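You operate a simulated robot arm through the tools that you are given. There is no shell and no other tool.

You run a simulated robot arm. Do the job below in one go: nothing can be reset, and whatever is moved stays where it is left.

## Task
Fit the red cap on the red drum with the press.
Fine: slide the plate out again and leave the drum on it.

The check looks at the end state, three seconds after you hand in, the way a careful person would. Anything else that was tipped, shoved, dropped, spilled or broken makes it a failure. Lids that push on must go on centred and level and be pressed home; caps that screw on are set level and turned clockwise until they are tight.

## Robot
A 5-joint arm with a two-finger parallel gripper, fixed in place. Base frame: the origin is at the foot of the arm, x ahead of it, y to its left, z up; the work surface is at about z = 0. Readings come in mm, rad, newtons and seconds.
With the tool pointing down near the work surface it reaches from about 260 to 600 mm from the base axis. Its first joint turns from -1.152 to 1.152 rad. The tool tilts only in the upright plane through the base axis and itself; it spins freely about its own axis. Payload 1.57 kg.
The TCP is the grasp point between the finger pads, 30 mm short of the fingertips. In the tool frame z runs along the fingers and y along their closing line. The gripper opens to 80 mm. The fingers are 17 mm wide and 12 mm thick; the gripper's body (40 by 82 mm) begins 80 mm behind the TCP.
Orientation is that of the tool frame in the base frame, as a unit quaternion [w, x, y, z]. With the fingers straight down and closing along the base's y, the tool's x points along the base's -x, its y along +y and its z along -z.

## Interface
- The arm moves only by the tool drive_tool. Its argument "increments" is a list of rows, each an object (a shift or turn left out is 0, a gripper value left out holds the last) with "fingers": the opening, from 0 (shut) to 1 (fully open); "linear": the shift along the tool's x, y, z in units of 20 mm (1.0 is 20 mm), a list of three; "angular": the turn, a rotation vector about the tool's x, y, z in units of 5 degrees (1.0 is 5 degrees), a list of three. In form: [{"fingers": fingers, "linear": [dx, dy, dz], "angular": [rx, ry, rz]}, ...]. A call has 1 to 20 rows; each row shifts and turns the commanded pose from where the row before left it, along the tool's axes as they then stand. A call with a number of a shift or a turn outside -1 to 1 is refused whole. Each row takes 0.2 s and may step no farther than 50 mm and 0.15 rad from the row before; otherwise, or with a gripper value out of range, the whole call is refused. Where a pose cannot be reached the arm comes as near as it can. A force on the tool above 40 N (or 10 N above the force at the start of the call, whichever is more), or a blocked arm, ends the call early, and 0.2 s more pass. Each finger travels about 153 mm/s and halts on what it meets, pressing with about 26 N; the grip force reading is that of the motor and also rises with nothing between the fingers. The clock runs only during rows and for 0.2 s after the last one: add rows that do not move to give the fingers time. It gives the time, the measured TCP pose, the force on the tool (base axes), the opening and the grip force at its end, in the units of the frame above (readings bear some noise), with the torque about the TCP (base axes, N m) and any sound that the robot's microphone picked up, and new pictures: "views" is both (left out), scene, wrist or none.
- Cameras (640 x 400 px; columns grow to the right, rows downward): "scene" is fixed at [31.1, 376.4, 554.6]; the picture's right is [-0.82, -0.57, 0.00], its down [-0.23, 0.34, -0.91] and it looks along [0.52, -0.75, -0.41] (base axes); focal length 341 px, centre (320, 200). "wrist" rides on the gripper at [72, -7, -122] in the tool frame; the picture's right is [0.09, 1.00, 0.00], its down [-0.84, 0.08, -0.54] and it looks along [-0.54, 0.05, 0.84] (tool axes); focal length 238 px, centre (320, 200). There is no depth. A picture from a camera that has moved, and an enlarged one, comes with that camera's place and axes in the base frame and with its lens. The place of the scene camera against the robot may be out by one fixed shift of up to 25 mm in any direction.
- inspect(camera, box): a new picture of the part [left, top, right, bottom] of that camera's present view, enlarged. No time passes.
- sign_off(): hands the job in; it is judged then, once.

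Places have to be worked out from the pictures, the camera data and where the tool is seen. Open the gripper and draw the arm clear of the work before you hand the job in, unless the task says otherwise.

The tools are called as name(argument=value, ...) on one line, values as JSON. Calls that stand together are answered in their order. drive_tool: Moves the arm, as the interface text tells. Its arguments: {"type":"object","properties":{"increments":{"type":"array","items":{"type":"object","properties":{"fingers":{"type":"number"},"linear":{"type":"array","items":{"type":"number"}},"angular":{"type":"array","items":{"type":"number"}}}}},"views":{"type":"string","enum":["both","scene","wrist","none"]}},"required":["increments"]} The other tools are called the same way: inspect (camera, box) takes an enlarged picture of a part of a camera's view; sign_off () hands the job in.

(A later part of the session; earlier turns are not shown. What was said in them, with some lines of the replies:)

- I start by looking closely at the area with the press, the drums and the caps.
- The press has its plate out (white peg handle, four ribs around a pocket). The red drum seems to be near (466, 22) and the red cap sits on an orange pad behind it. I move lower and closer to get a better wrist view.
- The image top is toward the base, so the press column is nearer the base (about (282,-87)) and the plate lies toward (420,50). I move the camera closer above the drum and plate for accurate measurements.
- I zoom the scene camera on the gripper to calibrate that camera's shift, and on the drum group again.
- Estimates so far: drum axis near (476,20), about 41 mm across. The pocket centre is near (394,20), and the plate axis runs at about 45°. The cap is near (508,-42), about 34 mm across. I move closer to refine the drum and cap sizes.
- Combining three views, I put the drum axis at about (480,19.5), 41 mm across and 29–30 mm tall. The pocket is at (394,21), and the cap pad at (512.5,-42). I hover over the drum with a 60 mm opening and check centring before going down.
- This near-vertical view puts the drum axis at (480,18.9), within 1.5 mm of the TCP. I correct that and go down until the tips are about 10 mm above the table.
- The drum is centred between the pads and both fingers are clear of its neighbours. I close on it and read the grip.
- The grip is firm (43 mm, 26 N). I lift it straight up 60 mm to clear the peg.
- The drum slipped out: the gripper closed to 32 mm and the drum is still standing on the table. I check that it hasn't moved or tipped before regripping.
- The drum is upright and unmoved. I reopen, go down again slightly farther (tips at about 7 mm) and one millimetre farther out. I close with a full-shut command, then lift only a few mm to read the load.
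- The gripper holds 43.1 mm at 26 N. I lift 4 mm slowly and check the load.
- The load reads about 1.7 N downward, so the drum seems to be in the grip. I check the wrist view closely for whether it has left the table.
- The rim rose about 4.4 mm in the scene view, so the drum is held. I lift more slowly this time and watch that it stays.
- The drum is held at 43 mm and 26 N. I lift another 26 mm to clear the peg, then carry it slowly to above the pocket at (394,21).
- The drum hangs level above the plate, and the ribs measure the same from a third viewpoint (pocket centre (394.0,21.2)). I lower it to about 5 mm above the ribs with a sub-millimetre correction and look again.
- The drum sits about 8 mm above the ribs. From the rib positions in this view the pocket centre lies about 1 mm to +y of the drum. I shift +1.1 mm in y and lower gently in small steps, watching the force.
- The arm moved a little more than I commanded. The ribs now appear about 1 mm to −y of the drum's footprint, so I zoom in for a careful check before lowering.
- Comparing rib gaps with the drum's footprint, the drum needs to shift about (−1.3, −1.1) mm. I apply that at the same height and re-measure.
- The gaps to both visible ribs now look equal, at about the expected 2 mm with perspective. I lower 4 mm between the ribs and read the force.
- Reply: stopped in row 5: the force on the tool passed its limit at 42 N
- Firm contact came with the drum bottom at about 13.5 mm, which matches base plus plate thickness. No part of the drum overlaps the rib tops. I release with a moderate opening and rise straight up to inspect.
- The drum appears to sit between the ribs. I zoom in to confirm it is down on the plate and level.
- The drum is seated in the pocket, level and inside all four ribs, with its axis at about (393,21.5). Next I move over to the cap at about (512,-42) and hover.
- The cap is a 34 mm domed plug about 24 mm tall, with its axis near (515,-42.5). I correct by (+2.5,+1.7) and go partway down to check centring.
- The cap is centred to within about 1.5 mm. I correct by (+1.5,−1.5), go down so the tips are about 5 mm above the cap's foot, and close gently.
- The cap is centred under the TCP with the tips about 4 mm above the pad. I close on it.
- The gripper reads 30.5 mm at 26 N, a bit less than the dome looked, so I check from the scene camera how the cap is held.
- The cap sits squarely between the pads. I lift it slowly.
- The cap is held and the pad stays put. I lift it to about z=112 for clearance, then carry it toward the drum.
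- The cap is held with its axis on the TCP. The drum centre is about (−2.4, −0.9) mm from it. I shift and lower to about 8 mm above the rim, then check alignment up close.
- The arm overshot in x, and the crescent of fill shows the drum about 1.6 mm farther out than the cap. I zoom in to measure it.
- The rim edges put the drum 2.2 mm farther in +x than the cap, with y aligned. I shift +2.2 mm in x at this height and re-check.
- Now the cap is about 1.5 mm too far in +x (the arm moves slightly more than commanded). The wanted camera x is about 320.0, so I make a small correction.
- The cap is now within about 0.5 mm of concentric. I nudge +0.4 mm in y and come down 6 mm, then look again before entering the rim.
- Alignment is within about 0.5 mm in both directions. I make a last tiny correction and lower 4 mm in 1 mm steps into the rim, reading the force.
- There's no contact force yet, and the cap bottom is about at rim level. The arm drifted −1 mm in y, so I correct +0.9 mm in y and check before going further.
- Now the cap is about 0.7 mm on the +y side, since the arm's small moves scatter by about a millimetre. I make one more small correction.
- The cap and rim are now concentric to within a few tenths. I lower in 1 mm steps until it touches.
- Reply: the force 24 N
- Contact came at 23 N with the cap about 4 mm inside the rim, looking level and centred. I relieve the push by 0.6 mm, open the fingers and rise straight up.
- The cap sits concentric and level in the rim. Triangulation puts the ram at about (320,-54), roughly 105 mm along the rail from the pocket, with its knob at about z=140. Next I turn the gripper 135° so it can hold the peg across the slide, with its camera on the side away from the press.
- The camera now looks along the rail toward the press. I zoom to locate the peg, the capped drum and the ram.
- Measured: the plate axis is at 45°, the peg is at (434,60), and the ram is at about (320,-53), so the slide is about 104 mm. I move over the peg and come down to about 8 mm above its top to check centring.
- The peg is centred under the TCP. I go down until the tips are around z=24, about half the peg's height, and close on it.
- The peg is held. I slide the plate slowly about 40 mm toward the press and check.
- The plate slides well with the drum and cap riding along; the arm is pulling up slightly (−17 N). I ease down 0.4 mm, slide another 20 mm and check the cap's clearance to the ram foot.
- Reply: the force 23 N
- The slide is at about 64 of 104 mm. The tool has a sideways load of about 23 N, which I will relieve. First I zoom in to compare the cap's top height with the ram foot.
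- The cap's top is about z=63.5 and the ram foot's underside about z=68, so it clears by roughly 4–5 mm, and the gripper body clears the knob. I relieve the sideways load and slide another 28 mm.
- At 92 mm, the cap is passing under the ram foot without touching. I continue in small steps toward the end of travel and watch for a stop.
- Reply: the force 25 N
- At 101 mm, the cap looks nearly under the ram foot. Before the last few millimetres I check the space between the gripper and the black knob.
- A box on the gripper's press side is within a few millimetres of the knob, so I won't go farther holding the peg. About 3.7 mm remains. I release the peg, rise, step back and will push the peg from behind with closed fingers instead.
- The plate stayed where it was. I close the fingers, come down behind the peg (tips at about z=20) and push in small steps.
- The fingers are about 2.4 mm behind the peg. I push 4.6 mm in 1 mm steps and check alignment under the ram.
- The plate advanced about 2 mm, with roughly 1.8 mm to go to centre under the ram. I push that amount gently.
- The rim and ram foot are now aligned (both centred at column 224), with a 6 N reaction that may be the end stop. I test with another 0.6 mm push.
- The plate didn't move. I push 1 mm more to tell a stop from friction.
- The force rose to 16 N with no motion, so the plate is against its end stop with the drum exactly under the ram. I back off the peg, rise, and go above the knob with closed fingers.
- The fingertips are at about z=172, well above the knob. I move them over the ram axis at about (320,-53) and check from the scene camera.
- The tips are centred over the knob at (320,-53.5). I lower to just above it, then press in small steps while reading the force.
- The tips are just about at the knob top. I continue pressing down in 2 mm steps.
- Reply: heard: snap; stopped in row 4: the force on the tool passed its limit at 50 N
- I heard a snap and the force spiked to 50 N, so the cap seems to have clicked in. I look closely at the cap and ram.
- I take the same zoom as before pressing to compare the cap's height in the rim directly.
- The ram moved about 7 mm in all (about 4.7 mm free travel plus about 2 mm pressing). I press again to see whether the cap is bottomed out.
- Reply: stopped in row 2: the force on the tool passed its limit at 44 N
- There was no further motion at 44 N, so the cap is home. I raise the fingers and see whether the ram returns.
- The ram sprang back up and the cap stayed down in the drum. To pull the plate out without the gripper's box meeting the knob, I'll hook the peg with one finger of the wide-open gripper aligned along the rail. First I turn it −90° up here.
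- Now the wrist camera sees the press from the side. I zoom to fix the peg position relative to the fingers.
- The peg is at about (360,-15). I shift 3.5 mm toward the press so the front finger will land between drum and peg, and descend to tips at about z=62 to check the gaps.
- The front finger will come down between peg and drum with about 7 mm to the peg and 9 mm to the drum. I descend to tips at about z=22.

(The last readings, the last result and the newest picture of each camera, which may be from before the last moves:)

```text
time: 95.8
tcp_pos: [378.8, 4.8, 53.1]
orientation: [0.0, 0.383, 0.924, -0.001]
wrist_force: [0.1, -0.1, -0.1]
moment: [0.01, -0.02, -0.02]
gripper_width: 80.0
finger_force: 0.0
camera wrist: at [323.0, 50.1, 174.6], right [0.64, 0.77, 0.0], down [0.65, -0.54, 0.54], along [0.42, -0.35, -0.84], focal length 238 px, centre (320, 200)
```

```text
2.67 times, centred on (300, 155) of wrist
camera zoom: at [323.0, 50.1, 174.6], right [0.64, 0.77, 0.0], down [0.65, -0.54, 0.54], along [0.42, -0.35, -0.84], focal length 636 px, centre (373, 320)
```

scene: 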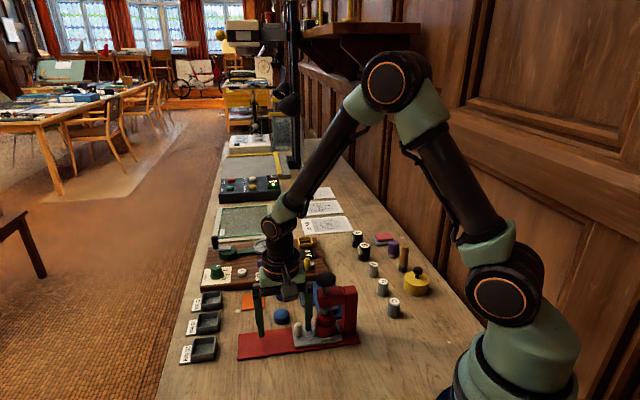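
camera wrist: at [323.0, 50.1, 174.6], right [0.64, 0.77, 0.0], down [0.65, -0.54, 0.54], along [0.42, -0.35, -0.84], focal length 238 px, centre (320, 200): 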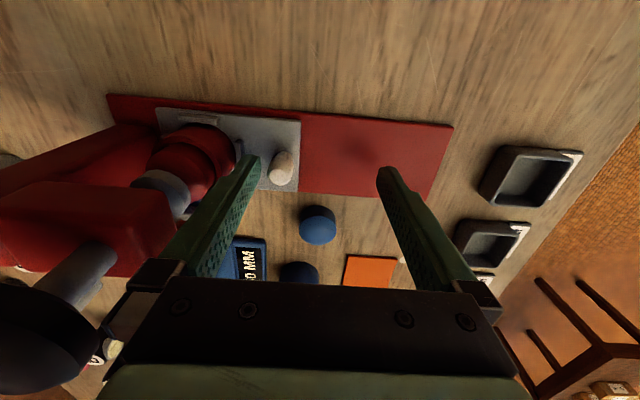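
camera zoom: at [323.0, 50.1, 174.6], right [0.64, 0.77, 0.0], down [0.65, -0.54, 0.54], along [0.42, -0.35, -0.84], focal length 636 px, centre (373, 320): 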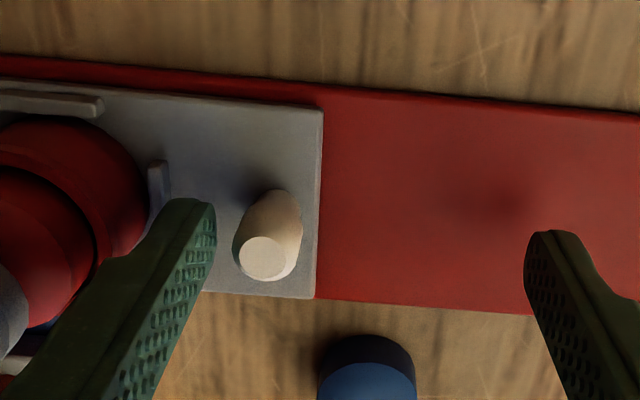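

The finger sits between the drum and peg as planned. I pull slowly outward along the rail.

drive_tool(increments=[{"linear": [0, 0.1, 0]}, {"linear": [0, 0.15, 0]}, {"linear": [0, 0.15, 0]}, {"linear": [0, 0.15, 0]}, {"linear": [0, 0.2, 0]}, {"linear": [0, 0.2, 0]}, {"linear": [0, 0.2, 0]}, {"linear": [0, 0.2, 0]}, {"linear": [0, 0.15, 0]}, {}], views="both")

inspect(camera="scene", box=[240, 260, 370, 350])

```text
time: 98.0
tcp_pos: [402.2, 28.5, 49.9]
orientation: [-0.001, 0.383, 0.924, -0.001]
wrist_force: [0.2, 0.3, 0.5]
moment: [-0.02, -0.02, -0.01]
gripper_width: 79.8
finger_force: 0.1
camera wrist: at [345.2, 74.6, 172.6], right [0.64, 0.77, 0.0], down [0.65, -0.54, 0.54], along [0.41, -0.35, -0.84], focal length 238 px, centre (320, 200)
```

scene: 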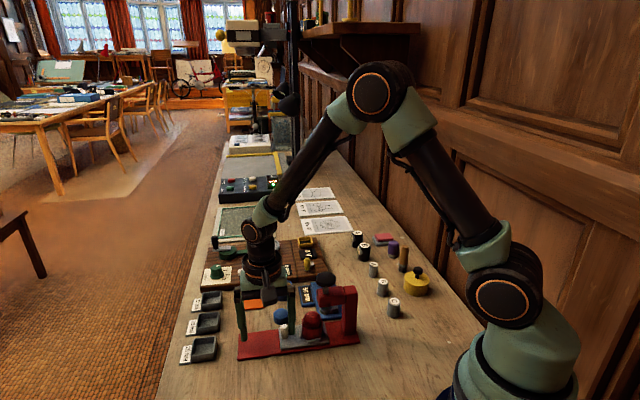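
wrist: 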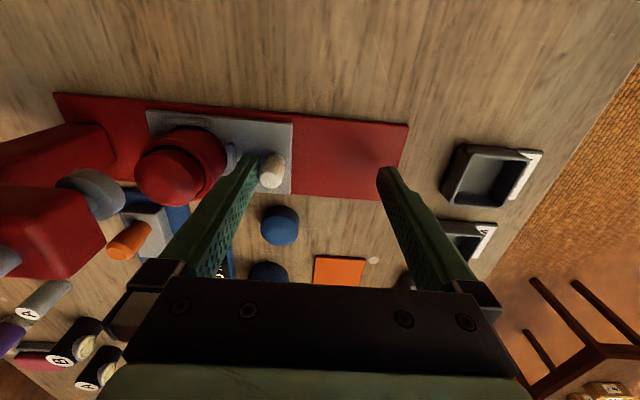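

```text
4.44 times, centred on (305, 305) of scene
camera zoom: at [31.1, 376.4, 554.6], right [-0.82, -0.57, 0.0], down [-0.23, 0.34, -0.91], along [0.52, -0.75, -0.41], focal length 1515 px, centre (387, -267)
```

zoom: 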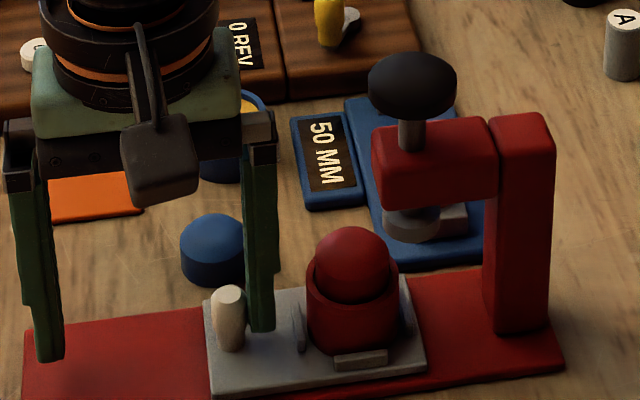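

The plate has moved out about 26 mm, but the rear finger would soon reach the 28 MM bin. There is now enough room by the knob to hold the peg directly, so I lift, recentre over the peg with a 30 mm opening and check.

drive_tool(increments=[{"linear": [0, -0.1, 0]}, {"linear": [0, 0, -0.5]}, {"linear": [0, 0, -0.7]}, {"linear": [0, 0, -0.7]}, {"linear": [0, -0.5, 0], "fingers": 0.6}, {"linear": [0, -0.5, 0], "fingers": 0.375}, {"linear": [0, -0.5, 0]}, {}, {}], views="both")

inspect(camera="wrist", box=[240, 90, 400, 230])

inspect(camera="scene", box=[240, 260, 370, 350])

```text
time: 100.0
tcp_pos: [377.1, 4.9, 90.2]
orientation: [-0.001, 0.382, 0.924, 0.0]
wrist_force: [-0.5, 0.1, -0.1]
moment: [0.01, -0.01, 0.0]
gripper_width: 29.7
finger_force: 0.1
camera wrist: at [321.5, 49.9, 211.9], right [0.64, 0.77, 0.0], down [0.65, -0.54, 0.54], along [0.42, -0.35, -0.84], focal length 238 px, centre (320, 200)
```

scene: 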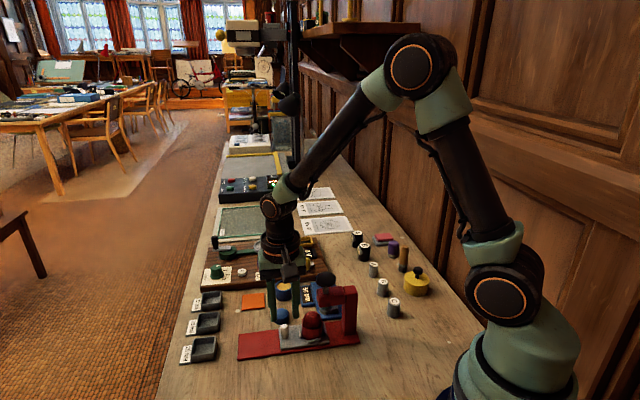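
wrist: 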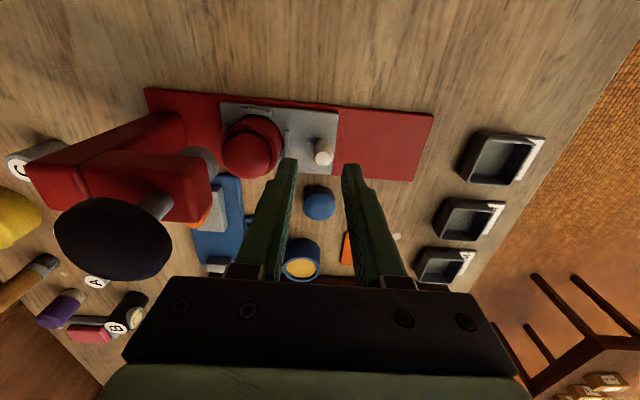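

```text
2.86 times, centred on (320, 160) of wrist
camera zoom: at [321.5, 49.9, 211.9], right [0.64, 0.77, 0.0], down [0.65, -0.54, 0.54], along [0.42, -0.35, -0.84], focal length 681 px, centre (320, 314)
```

zoom: 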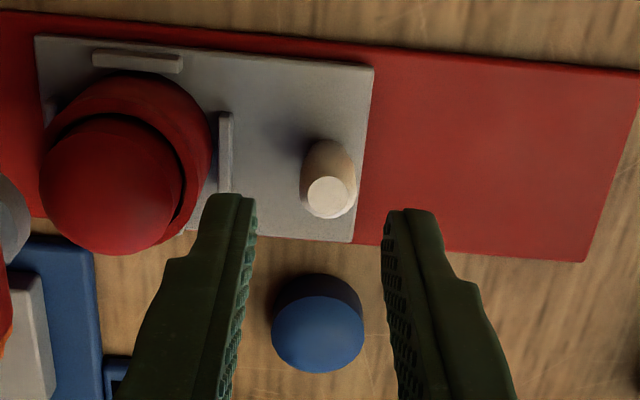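

```text
4.44 times, centred on (305, 305) of scene
camera zoom: at [31.1, 376.4, 554.6], right [-0.82, -0.57, 0.0], down [-0.23, 0.34, -0.91], along [0.52, -0.75, -0.41], focal length 1515 px, centre (387, -267)
```

zoom: 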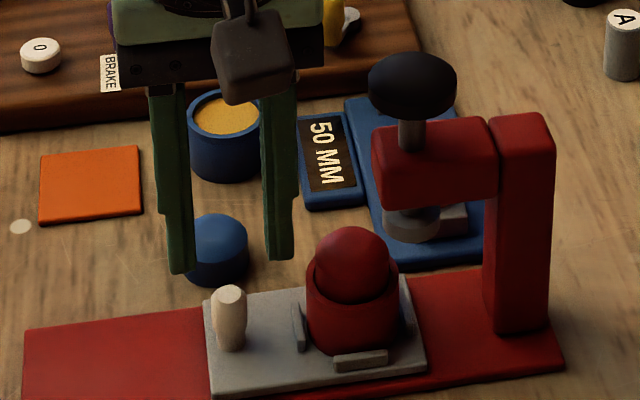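

The peg is 2.2 mm outward of the TCP. I correct that, go down around it and close gently.

drive_tool(increments=[{"linear": [0, 0.11, 0.2]}, {"linear": [0, 0, 0.5]}, {"linear": [0, 0, 0.5]}, {"linear": [0, 0, 0.5]}, {"linear": [0, 0, 0.1]}, {}, {}], views="both")

inspect(camera="scene", box=[250, 290, 330, 350])

inspect(camera="wrist", box=[240, 90, 400, 230])

```text
time: 101.6
tcp_pos: [380.2, 6.9, 54.5]
orientation: [-0.001, 0.383, 0.924, -0.001]
wrist_force: [-0.3, -0.4, -0.8]
moment: [0.0, 0.02, -0.04]
gripper_width: 29.9
finger_force: 0.0
camera wrist: at [324.0, 52.4, 174.7], right [0.64, 0.77, 0.0], down [0.65, -0.54, 0.54], along [0.42, -0.35, -0.84], focal length 238 px, centre (320, 200)
```

scene: 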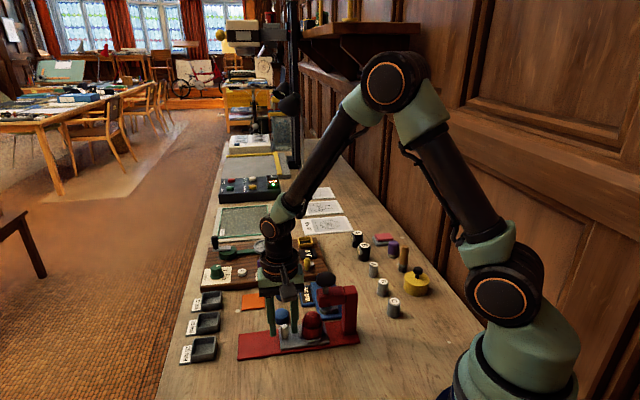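
wrist: 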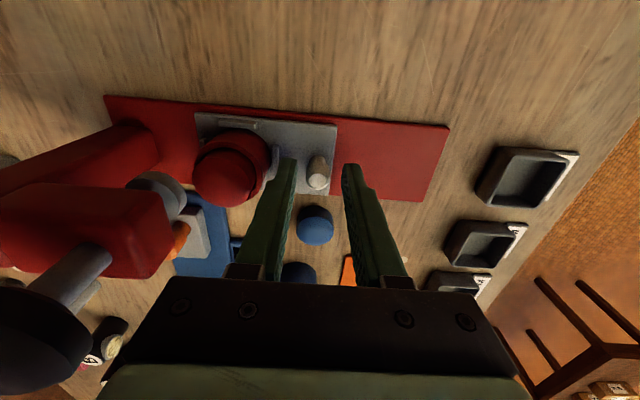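

```text
6.67 times, centred on (290, 320) of scene
camera zoom: at [31.1, 376.4, 554.6], right [-0.82, -0.57, 0.0], down [-0.23, 0.34, -0.91], along [0.52, -0.75, -0.41], focal length 2273 px, centre (520, -600)
```

zoom: 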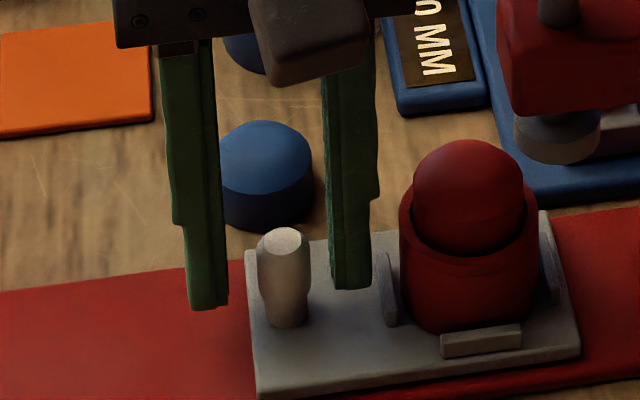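

```text
2.86 times, centred on (320, 160) of wrist
camera zoom: at [324.0, 52.4, 174.7], right [0.64, 0.77, 0.0], down [0.65, -0.54, 0.54], along [0.42, -0.35, -0.84], focal length 681 px, centre (320, 314)
```

zoom: 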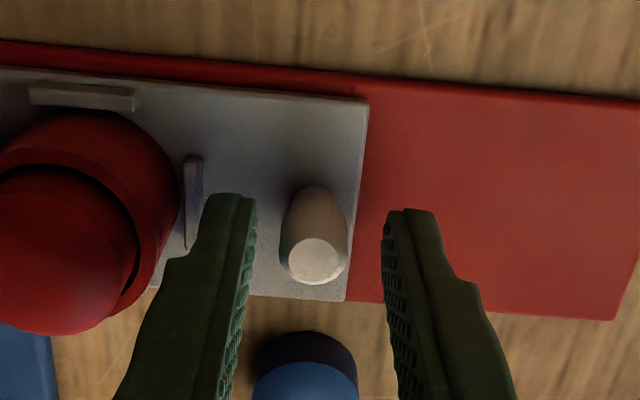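

The fingers straddle the peg cleanly. I close on it and pull the plate about 40 mm.

drive_tool(increments=[{"fingers": 0.25}, {"fingers": 0.1}, {"fingers": 0.0}, {}, {"linear": [0, 0.1, 0]}, {"linear": [0, 0.2, 0]}, {"linear": [0, 0.25, 0]}, {"linear": [0, 0.25, 0]}, {"linear": [0, 0.25, 0]}, {"linear": [0, 0.25, 0]}, {"linear": [0, 0.25, 0]}, {"linear": [0, 0.25, 0]}, {"linear": [0, 0.15, 0]}, {}, {}], views="both")

inspect(camera="scene", box=[230, 270, 360, 360])

```text
time: 104.8
tcp_pos: [408.7, 33.3, 54.9]
orientation: [-0.001, 0.383, 0.924, 0.0]
wrist_force: [5.1, -5.3, -21.5]
moment: [-0.04, -0.12, 0.01]
gripper_width: 15.6
finger_force: 31.0
camera wrist: at [351.4, 80.1, 175.2], right [0.64, 0.77, 0.0], down [0.65, -0.54, 0.54], along [0.41, -0.35, -0.84], focal length 238 px, centre (320, 200)
```

scene: 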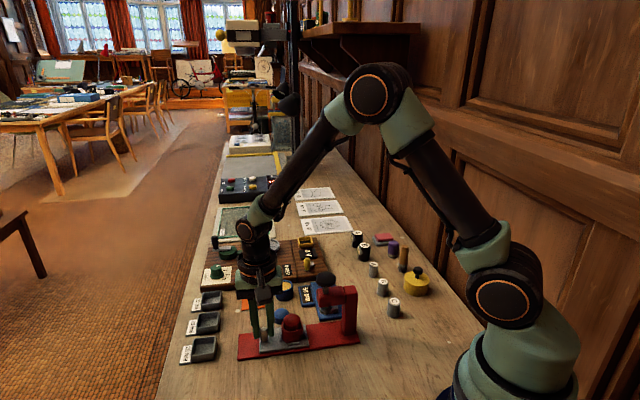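
wrist: 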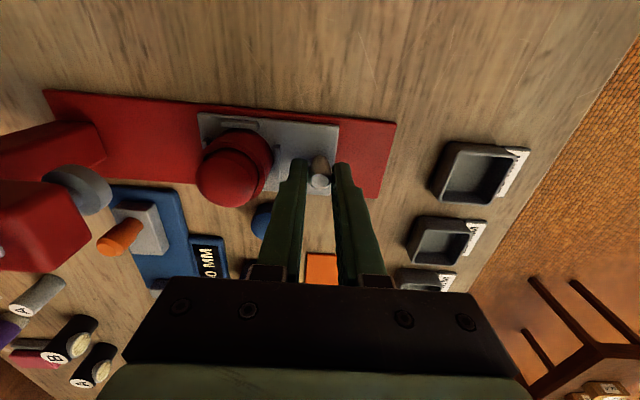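

```text
4.44 times, centred on (295, 315) of scene
camera zoom: at [31.2, 376.4, 554.5], right [-0.82, -0.57, 0.0], down [-0.23, 0.34, -0.91], along [0.52, -0.75, -0.41], focal length 1515 px, centre (431, -311)
```

zoom: 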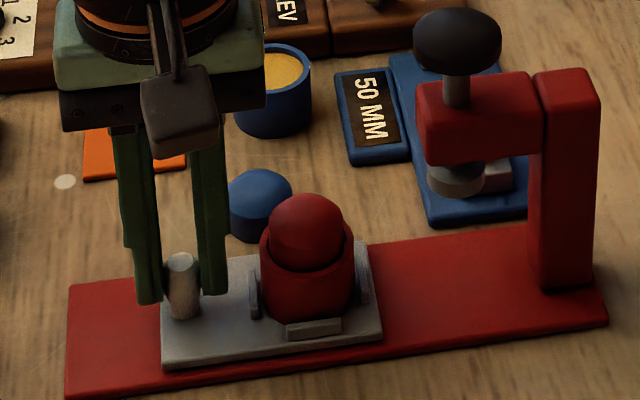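

The plate is coming out well, with about 37 mm left to its original place. I ease the upward pull by 0.5 mm and continue 33 mm.

drive_tool(increments=[{"linear": [0, 0, 0.025]}, {"linear": [0, 0.1, 0]}, {"linear": [0, 0.2, 0]}, {"linear": [0, 0.25, 0]}, {"linear": [0, 0.25, 0]}, {"linear": [0, 0.25, 0]}, {"linear": [0, 0.25, 0]}, {"linear": [0, 0.2, 0]}, {"linear": [0, 0.15, 0]}, {}, {}], views="both")

inspect(camera="scene", box=[225, 270, 365, 360])

```text
time: 107.2
tcp_pos: [431.7, 57.1, 53.0]
orientation: [0.001, 0.383, 0.924, 0.0]
wrist_force: [-3.3, 5.2, 22.1]
moment: [0.06, 0.05, 0.0]
gripper_width: 15.4
finger_force: 31.5
camera wrist: at [374.3, 103.0, 174.2], right [0.64, 0.77, 0.0], down [0.65, -0.54, 0.54], along [0.42, -0.35, -0.84], focal length 238 px, centre (320, 200)
```

scene: 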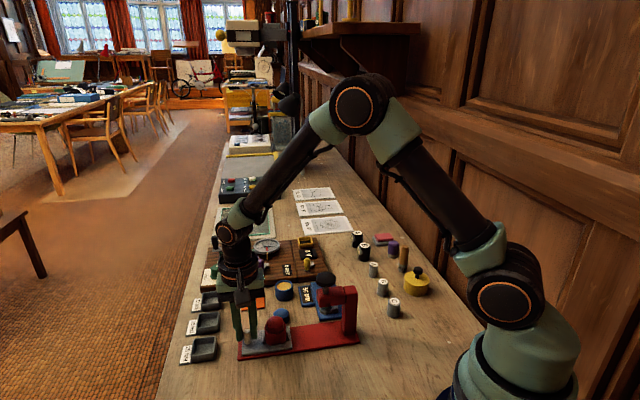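
wrist: 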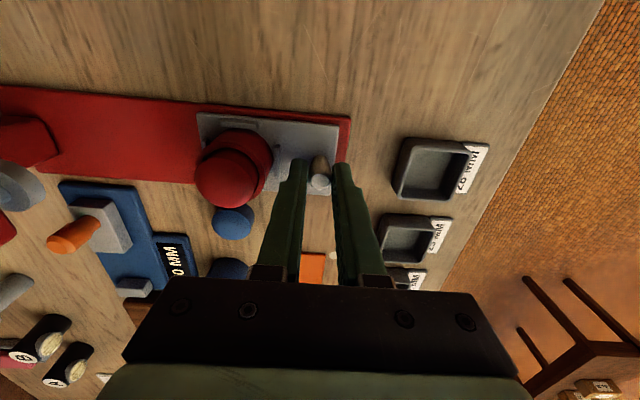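

```text
4.44 times, centred on (295, 315) of scene
camera zoom: at [31.0, 376.4, 554.6], right [-0.82, -0.57, 0.0], down [-0.23, 0.34, -0.91], along [0.52, -0.75, -0.41], focal length 1515 px, centre (431, -311)
```

zoom: 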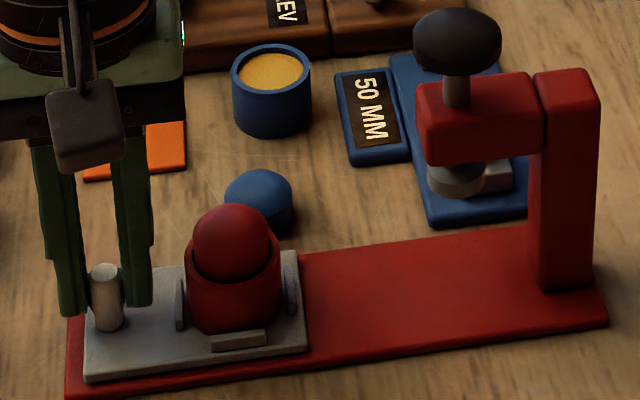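

About 4.9 mm remains to the original position. I ease up slightly and pull the rest in small steps, watching for the outer stop.

drive_tool(increments=[{"linear": [0, 0, -0.02]}, {"linear": [0, 0.06, 0]}, {"linear": [0, 0.06, 0]}, {"linear": [0, 0.06, 0]}, {"linear": [0, 0.06, 0]}, {}, {}], views="both")

inspect(camera="scene", box=[225, 270, 365, 360])

```text
time: 108.8
tcp_pos: [433.8, 60.5, 53.2]
orientation: [0.0, 0.383, 0.924, 0.0]
wrist_force: [14.3, -14.7, -11.1]
moment: [-0.34, -0.29, 0.04]
gripper_width: 15.7
finger_force: 30.8
camera wrist: at [377.1, 106.1, 174.4], right [0.64, 0.77, 0.0], down [0.65, -0.54, 0.54], along [0.42, -0.35, -0.84], focal length 238 px, centre (320, 200)
```

scene: 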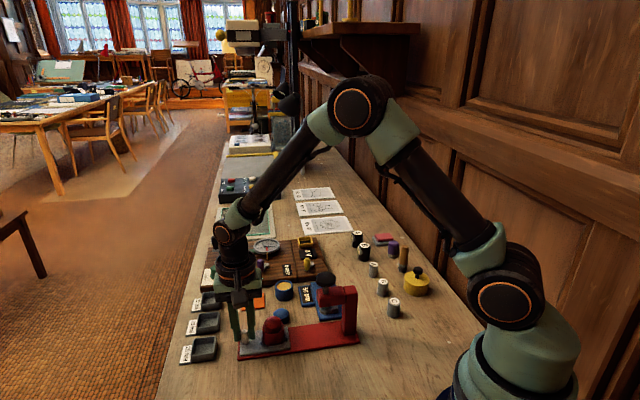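
wrist: 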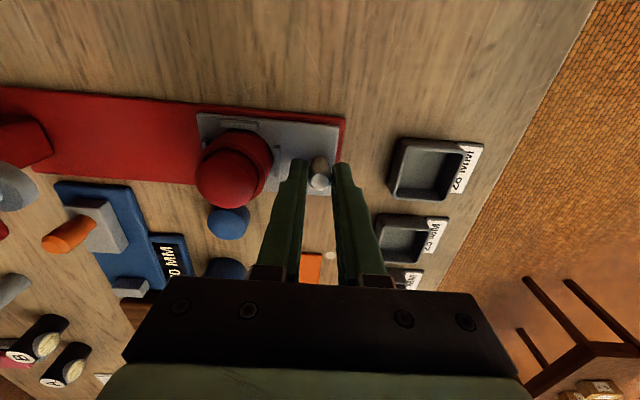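

```text
4.44 times, centred on (295, 315) of scene
camera zoom: at [31.1, 376.4, 554.5], right [-0.82, -0.57, 0.0], down [-0.23, 0.34, -0.91], along [0.52, -0.75, -0.41], focal length 1515 px, centre (431, -311)
```

zoom: 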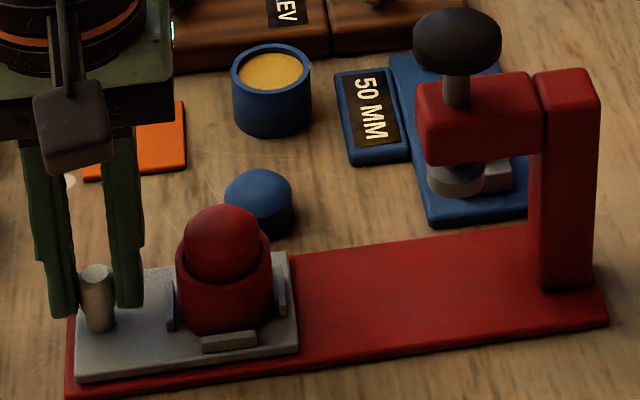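

Just about 1 mm short of the original place, with a side load of 20 N. I relieve the side load and pull the last millimetre.

drive_tool(increments=[{"linear": [-0.02, 0.04, 0.01]}, {"linear": [0, 0.03, 0]}, {}, {}], views="scene")

inspect(camera="scene", box=[225, 270, 365, 360])

```text
time: 109.8
tcp_pos: [434.0, 61.2, 52.1]
orientation: [-0.002, 0.383, 0.924, -0.001]
wrist_force: [4.6, -21.3, -2.1]
moment: [-0.29, 0.07, -0.02]
gripper_width: 15.6
finger_force: 31.3
```

scene: 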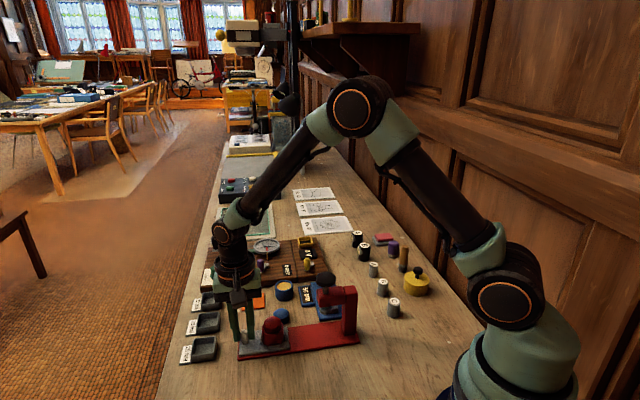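

```text
4.44 times, centred on (295, 315) of scene
camera zoom: at [31.1, 376.4, 554.5], right [-0.82, -0.57, 0.0], down [-0.23, 0.34, -0.91], along [0.52, -0.75, -0.41], focal length 1515 px, centre (431, -311)
```

zoom: 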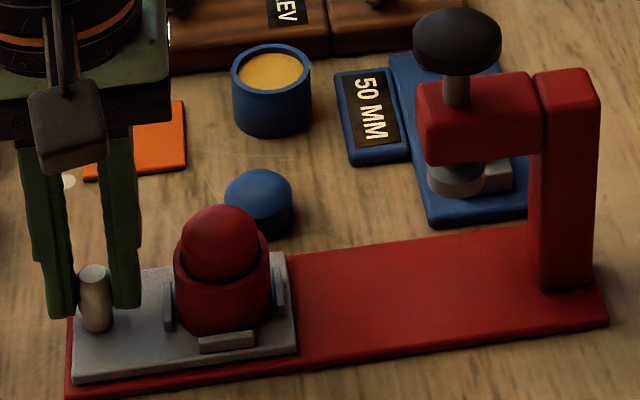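

The plate is back against its outer stop, matching its original place. I open the fingers to 30 mm and rise straight up clear of the peg.

drive_tool(increments=[{"linear": [0, -0.02, 0]}, {"fingers": 0.25}, {"fingers": 0.375}, {}, {"linear": [0, 0, -0.3]}, {"linear": [0, 0, -0.7]}, {"linear": [0, 0, -0.9]}, {"linear": [0, 0, -0.9]}, {"linear": [0, 0, -0.9]}, {"linear": [0, 0, -0.9]}, {}, {}], views="both")

inspect(camera="scene", box=[255, 310, 300, 350])

inspect(camera="wrist", box=[190, 90, 350, 200])

```text
time: 112.4
tcp_pos: [437.2, 58.2, 145.8]
orientation: [-0.001, 0.383, 0.924, -0.001]
wrist_force: [-0.4, 0.1, -0.2]
moment: [0.01, 0.01, -0.02]
gripper_width: 30.1
finger_force: 0.0
camera wrist: at [380.4, 105.6, 267.1], right [0.64, 0.77, 0.0], down [0.65, -0.54, 0.54], along [0.42, -0.35, -0.84], focal length 238 px, centre (320, 200)
```

scene: 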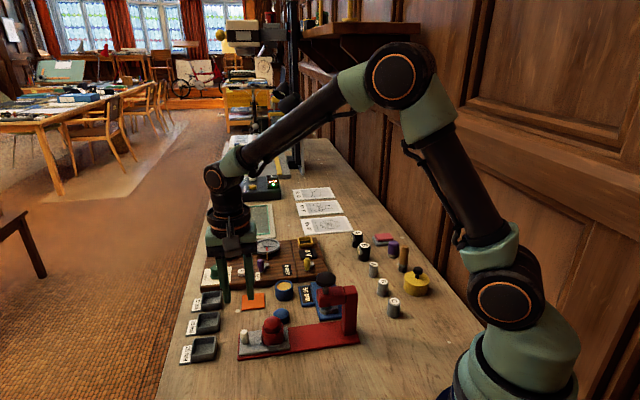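
wrist: 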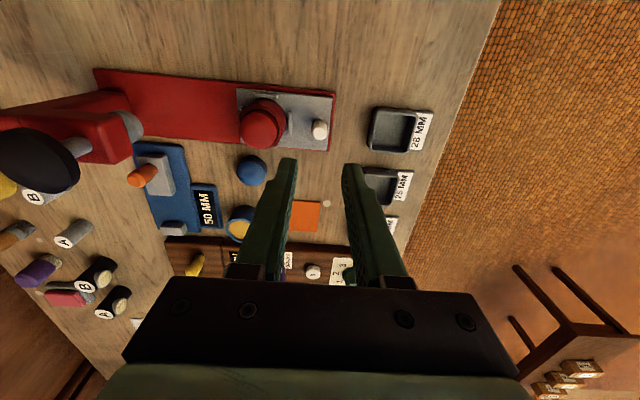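

```text
10.00 times, centred on (278, 330) of scene
camera zoom: at [31.1, 376.4, 554.6], right [-0.82, -0.57, 0.0], down [-0.23, 0.34, -0.91], along [0.52, -0.75, -0.41], focal length 3409 px, centre (745, -1100)
```

zoom: 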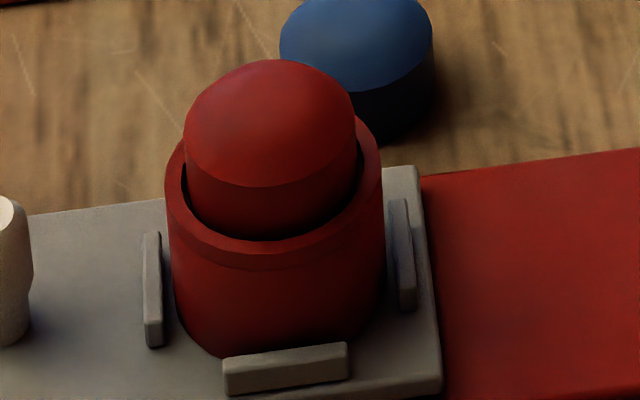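

```text
3.64 times, centred on (270, 145) of wrist
camera zoom: at [380.4, 105.6, 267.1], right [0.64, 0.77, 0.0], down [0.65, -0.54, 0.54], along [0.42, -0.35, -0.84], focal length 867 px, centre (502, 400)
```

zoom: 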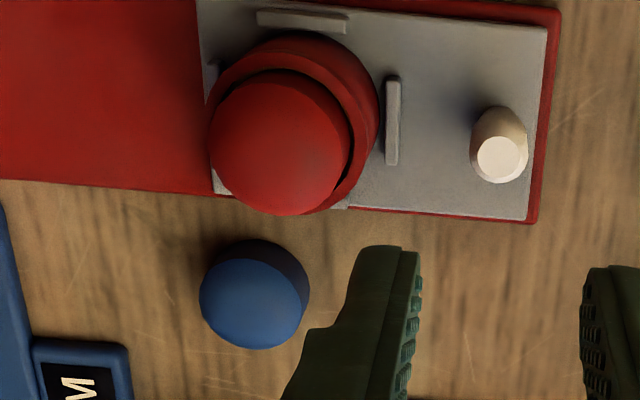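

The plate is out with the capped drum on it, and the peg is released. I zoom in to judge how the cap sits: centred, level and home.

inspect(camera="scene", box=[262, 312, 296, 340])

inspect(camera="wrist", box=[235, 90, 290, 155])

```text
14.29 times, centred on (279, 326) of scene
camera zoom: at [31.1, 376.4, 554.6], right [-0.82, -0.57, 0.0], down [-0.23, 0.34, -0.91], along [0.52, -0.75, -0.41], focal length 4870 px, centre (906, -1600)
```

zoom: 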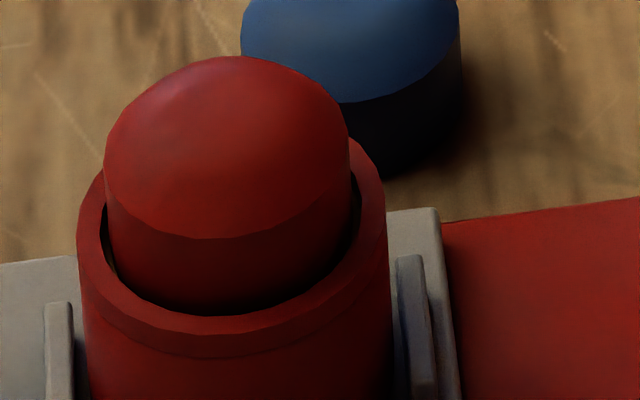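

```text
6.15 times, centred on (262, 122) of wrist
camera zoom: at [380.4, 105.6, 267.1], right [0.64, 0.77, 0.0], down [0.65, -0.54, 0.54], along [0.42, -0.35, -0.84], focal length 1467 px, centre (674, 677)
```

zoom: 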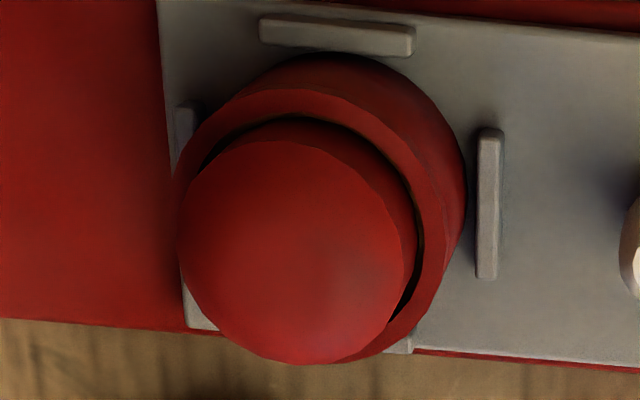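

The cap is centred within about 0.5 mm, level, and about 3–4 mm down in the rim, which is the full recess depth; the snap was heard and nothing gave at 44 N afterward. I open the gripper fully and draw the arm up and clear.

drive_tool(increments=[{"linear": [0, 0, -0.9]}, {"linear": [0, 0, -0.9]}, {"linear": [0, 0, -0.9]}, {"linear": [0, 0, -0.9], "fingers": 1.0}, {"linear": [0, 0, -0.9]}, {"linear": [0, 0, -0.9]}, {"linear": [0, 0, -0.9]}, {"linear": [0.7, -0.47, -0.9]}, {"linear": [0.7, -0.47, -0.9]}, {"linear": [0.7, -0.47, -0.9]}, {"linear": [0.7, -0.47, -0.9]}, {"linear": [0.7, -0.47, -0.9]}, {"linear": [0.7, -0.47, -0.9]}, {}, {}], views="both")

inspect(camera="scene", box=[170, 220, 450, 395])

inspect(camera="scene", box=[225, 270, 365, 360])

```text
time: 115.6
tcp_pos: [336.2, 79.8, 381.1]
orientation: [0.0, 0.383, 0.924, -0.001]
wrist_force: [-0.1, 0.8, -0.6]
moment: [-0.02, 0.0, 0.0]
gripper_width: 79.8
finger_force: 0.1
camera wrist: at [280.0, 125.8, 502.4], right [0.64, 0.77, 0.0], down [0.65, -0.54, 0.54], along [0.42, -0.35, -0.84], focal length 238 px, centre (320, 200)
```

scene: 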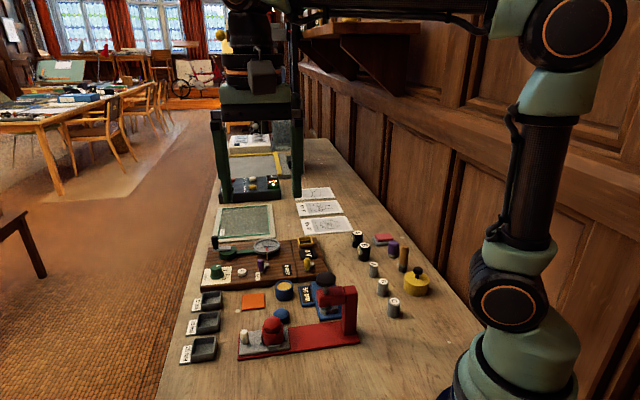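
wrist: 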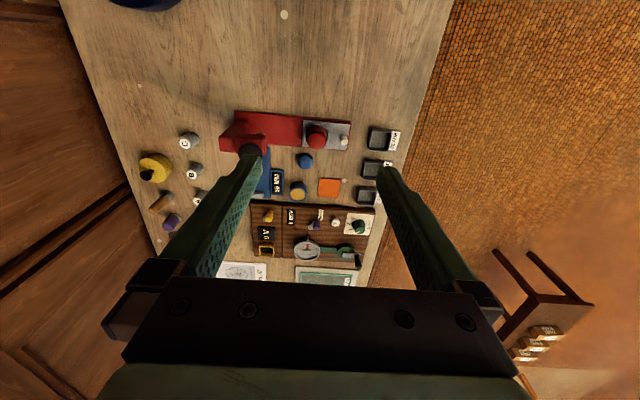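

```text
2.29 times, centred on (310, 308) of scene
camera zoom: at [31.1, 376.4, 554.6], right [-0.82, -0.57, 0.0], down [-0.23, 0.34, -0.91], along [0.52, -0.75, -0.41], focal length 779 px, centre (343, -46)
```

zoom: 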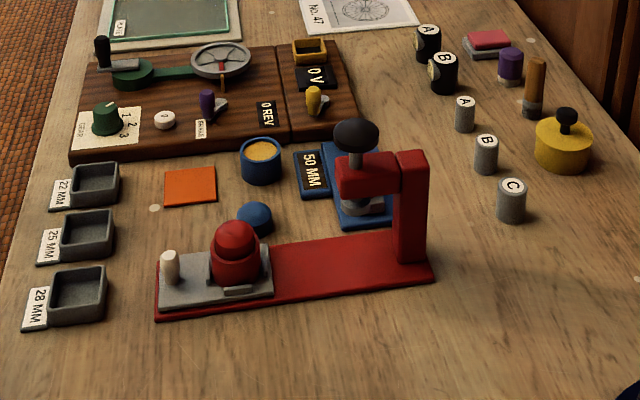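

```text
4.44 times, centred on (295, 315) of scene
camera zoom: at [31.1, 376.4, 554.6], right [-0.82, -0.57, 0.0], down [-0.23, 0.34, -0.91], along [0.52, -0.75, -0.41], focal length 1515 px, centre (431, -311)
```

zoom: 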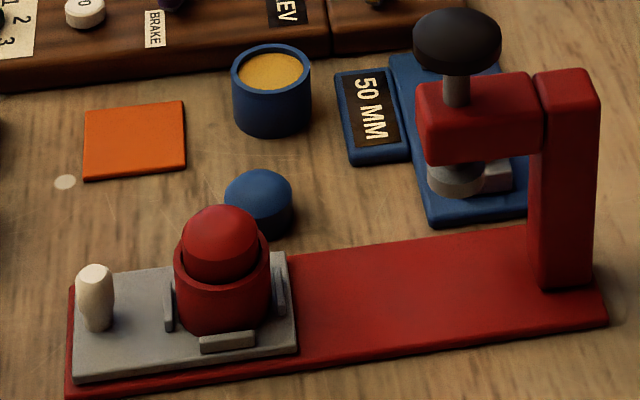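

Everything else on the bench is where it started. One last close comparison of the cap with the same zoom I used right after placing it.

inspect(camera="scene", box=[255, 310, 300, 350])

inspect(camera="scene", box=[225, 265, 365, 360])

```text
10.00 times, centred on (278, 330) of scene
camera zoom: at [31.1, 376.4, 554.6], right [-0.82, -0.57, 0.0], down [-0.23, 0.34, -0.91], along [0.52, -0.75, -0.41], focal length 3409 px, centre (745, -1100)
```

zoom: 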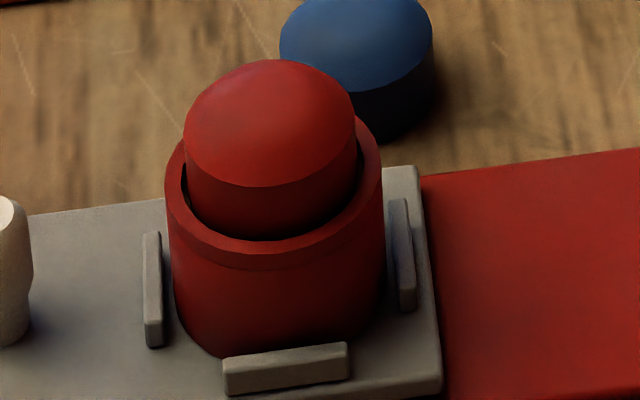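

```text
4.21 times, centred on (295, 312) of scene
camera zoom: at [31.1, 376.4, 554.6], right [-0.82, -0.57, 0.0], down [-0.23, 0.34, -0.91], along [0.52, -0.75, -0.41], focal length 1436 px, centre (425, -274)
```

zoom: 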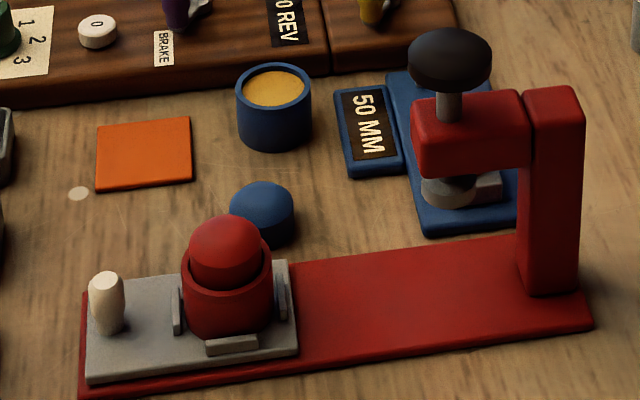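

The red cap was set centred in the red drum and pressed with the ram: a snap was heard, and a second push at 44 N moved nothing. The plate is back out against its stop with the drum on it. The gripper is open and clear, and nothing else on the bench looks disturbed, so I hand in.

sign_off()

```text
The job is handed in.
```

The red cap is pressed onto the red drum, and the plate is slid back out with the drum still on it. The job is handed in; I haven't seen the check's result.

- **Cap:** it sits centred to within about 0.5 mm and level. The ram gave an audible snap at about 50 N, and a second push at 44 N moved nothing further.
- **How sure I am it is home:** the cap's height in the pictures barely changed between placing it and pressing it. I take it as pressed home from the snap and the firm second push, not from a visible drop.
- **Drum and plate:** the drum stayed level in its pocket through the slide in and out. The plate is back at its starting position, where further pulling met resistance.
- **First grip slipped:** the drum slid out of the gripper on the first lift. It stayed standing in place, and I lifted it more slowly the second time.
- **Rest of the bench:** the other items look to be where they started. The gripper is open and the arm is clear.
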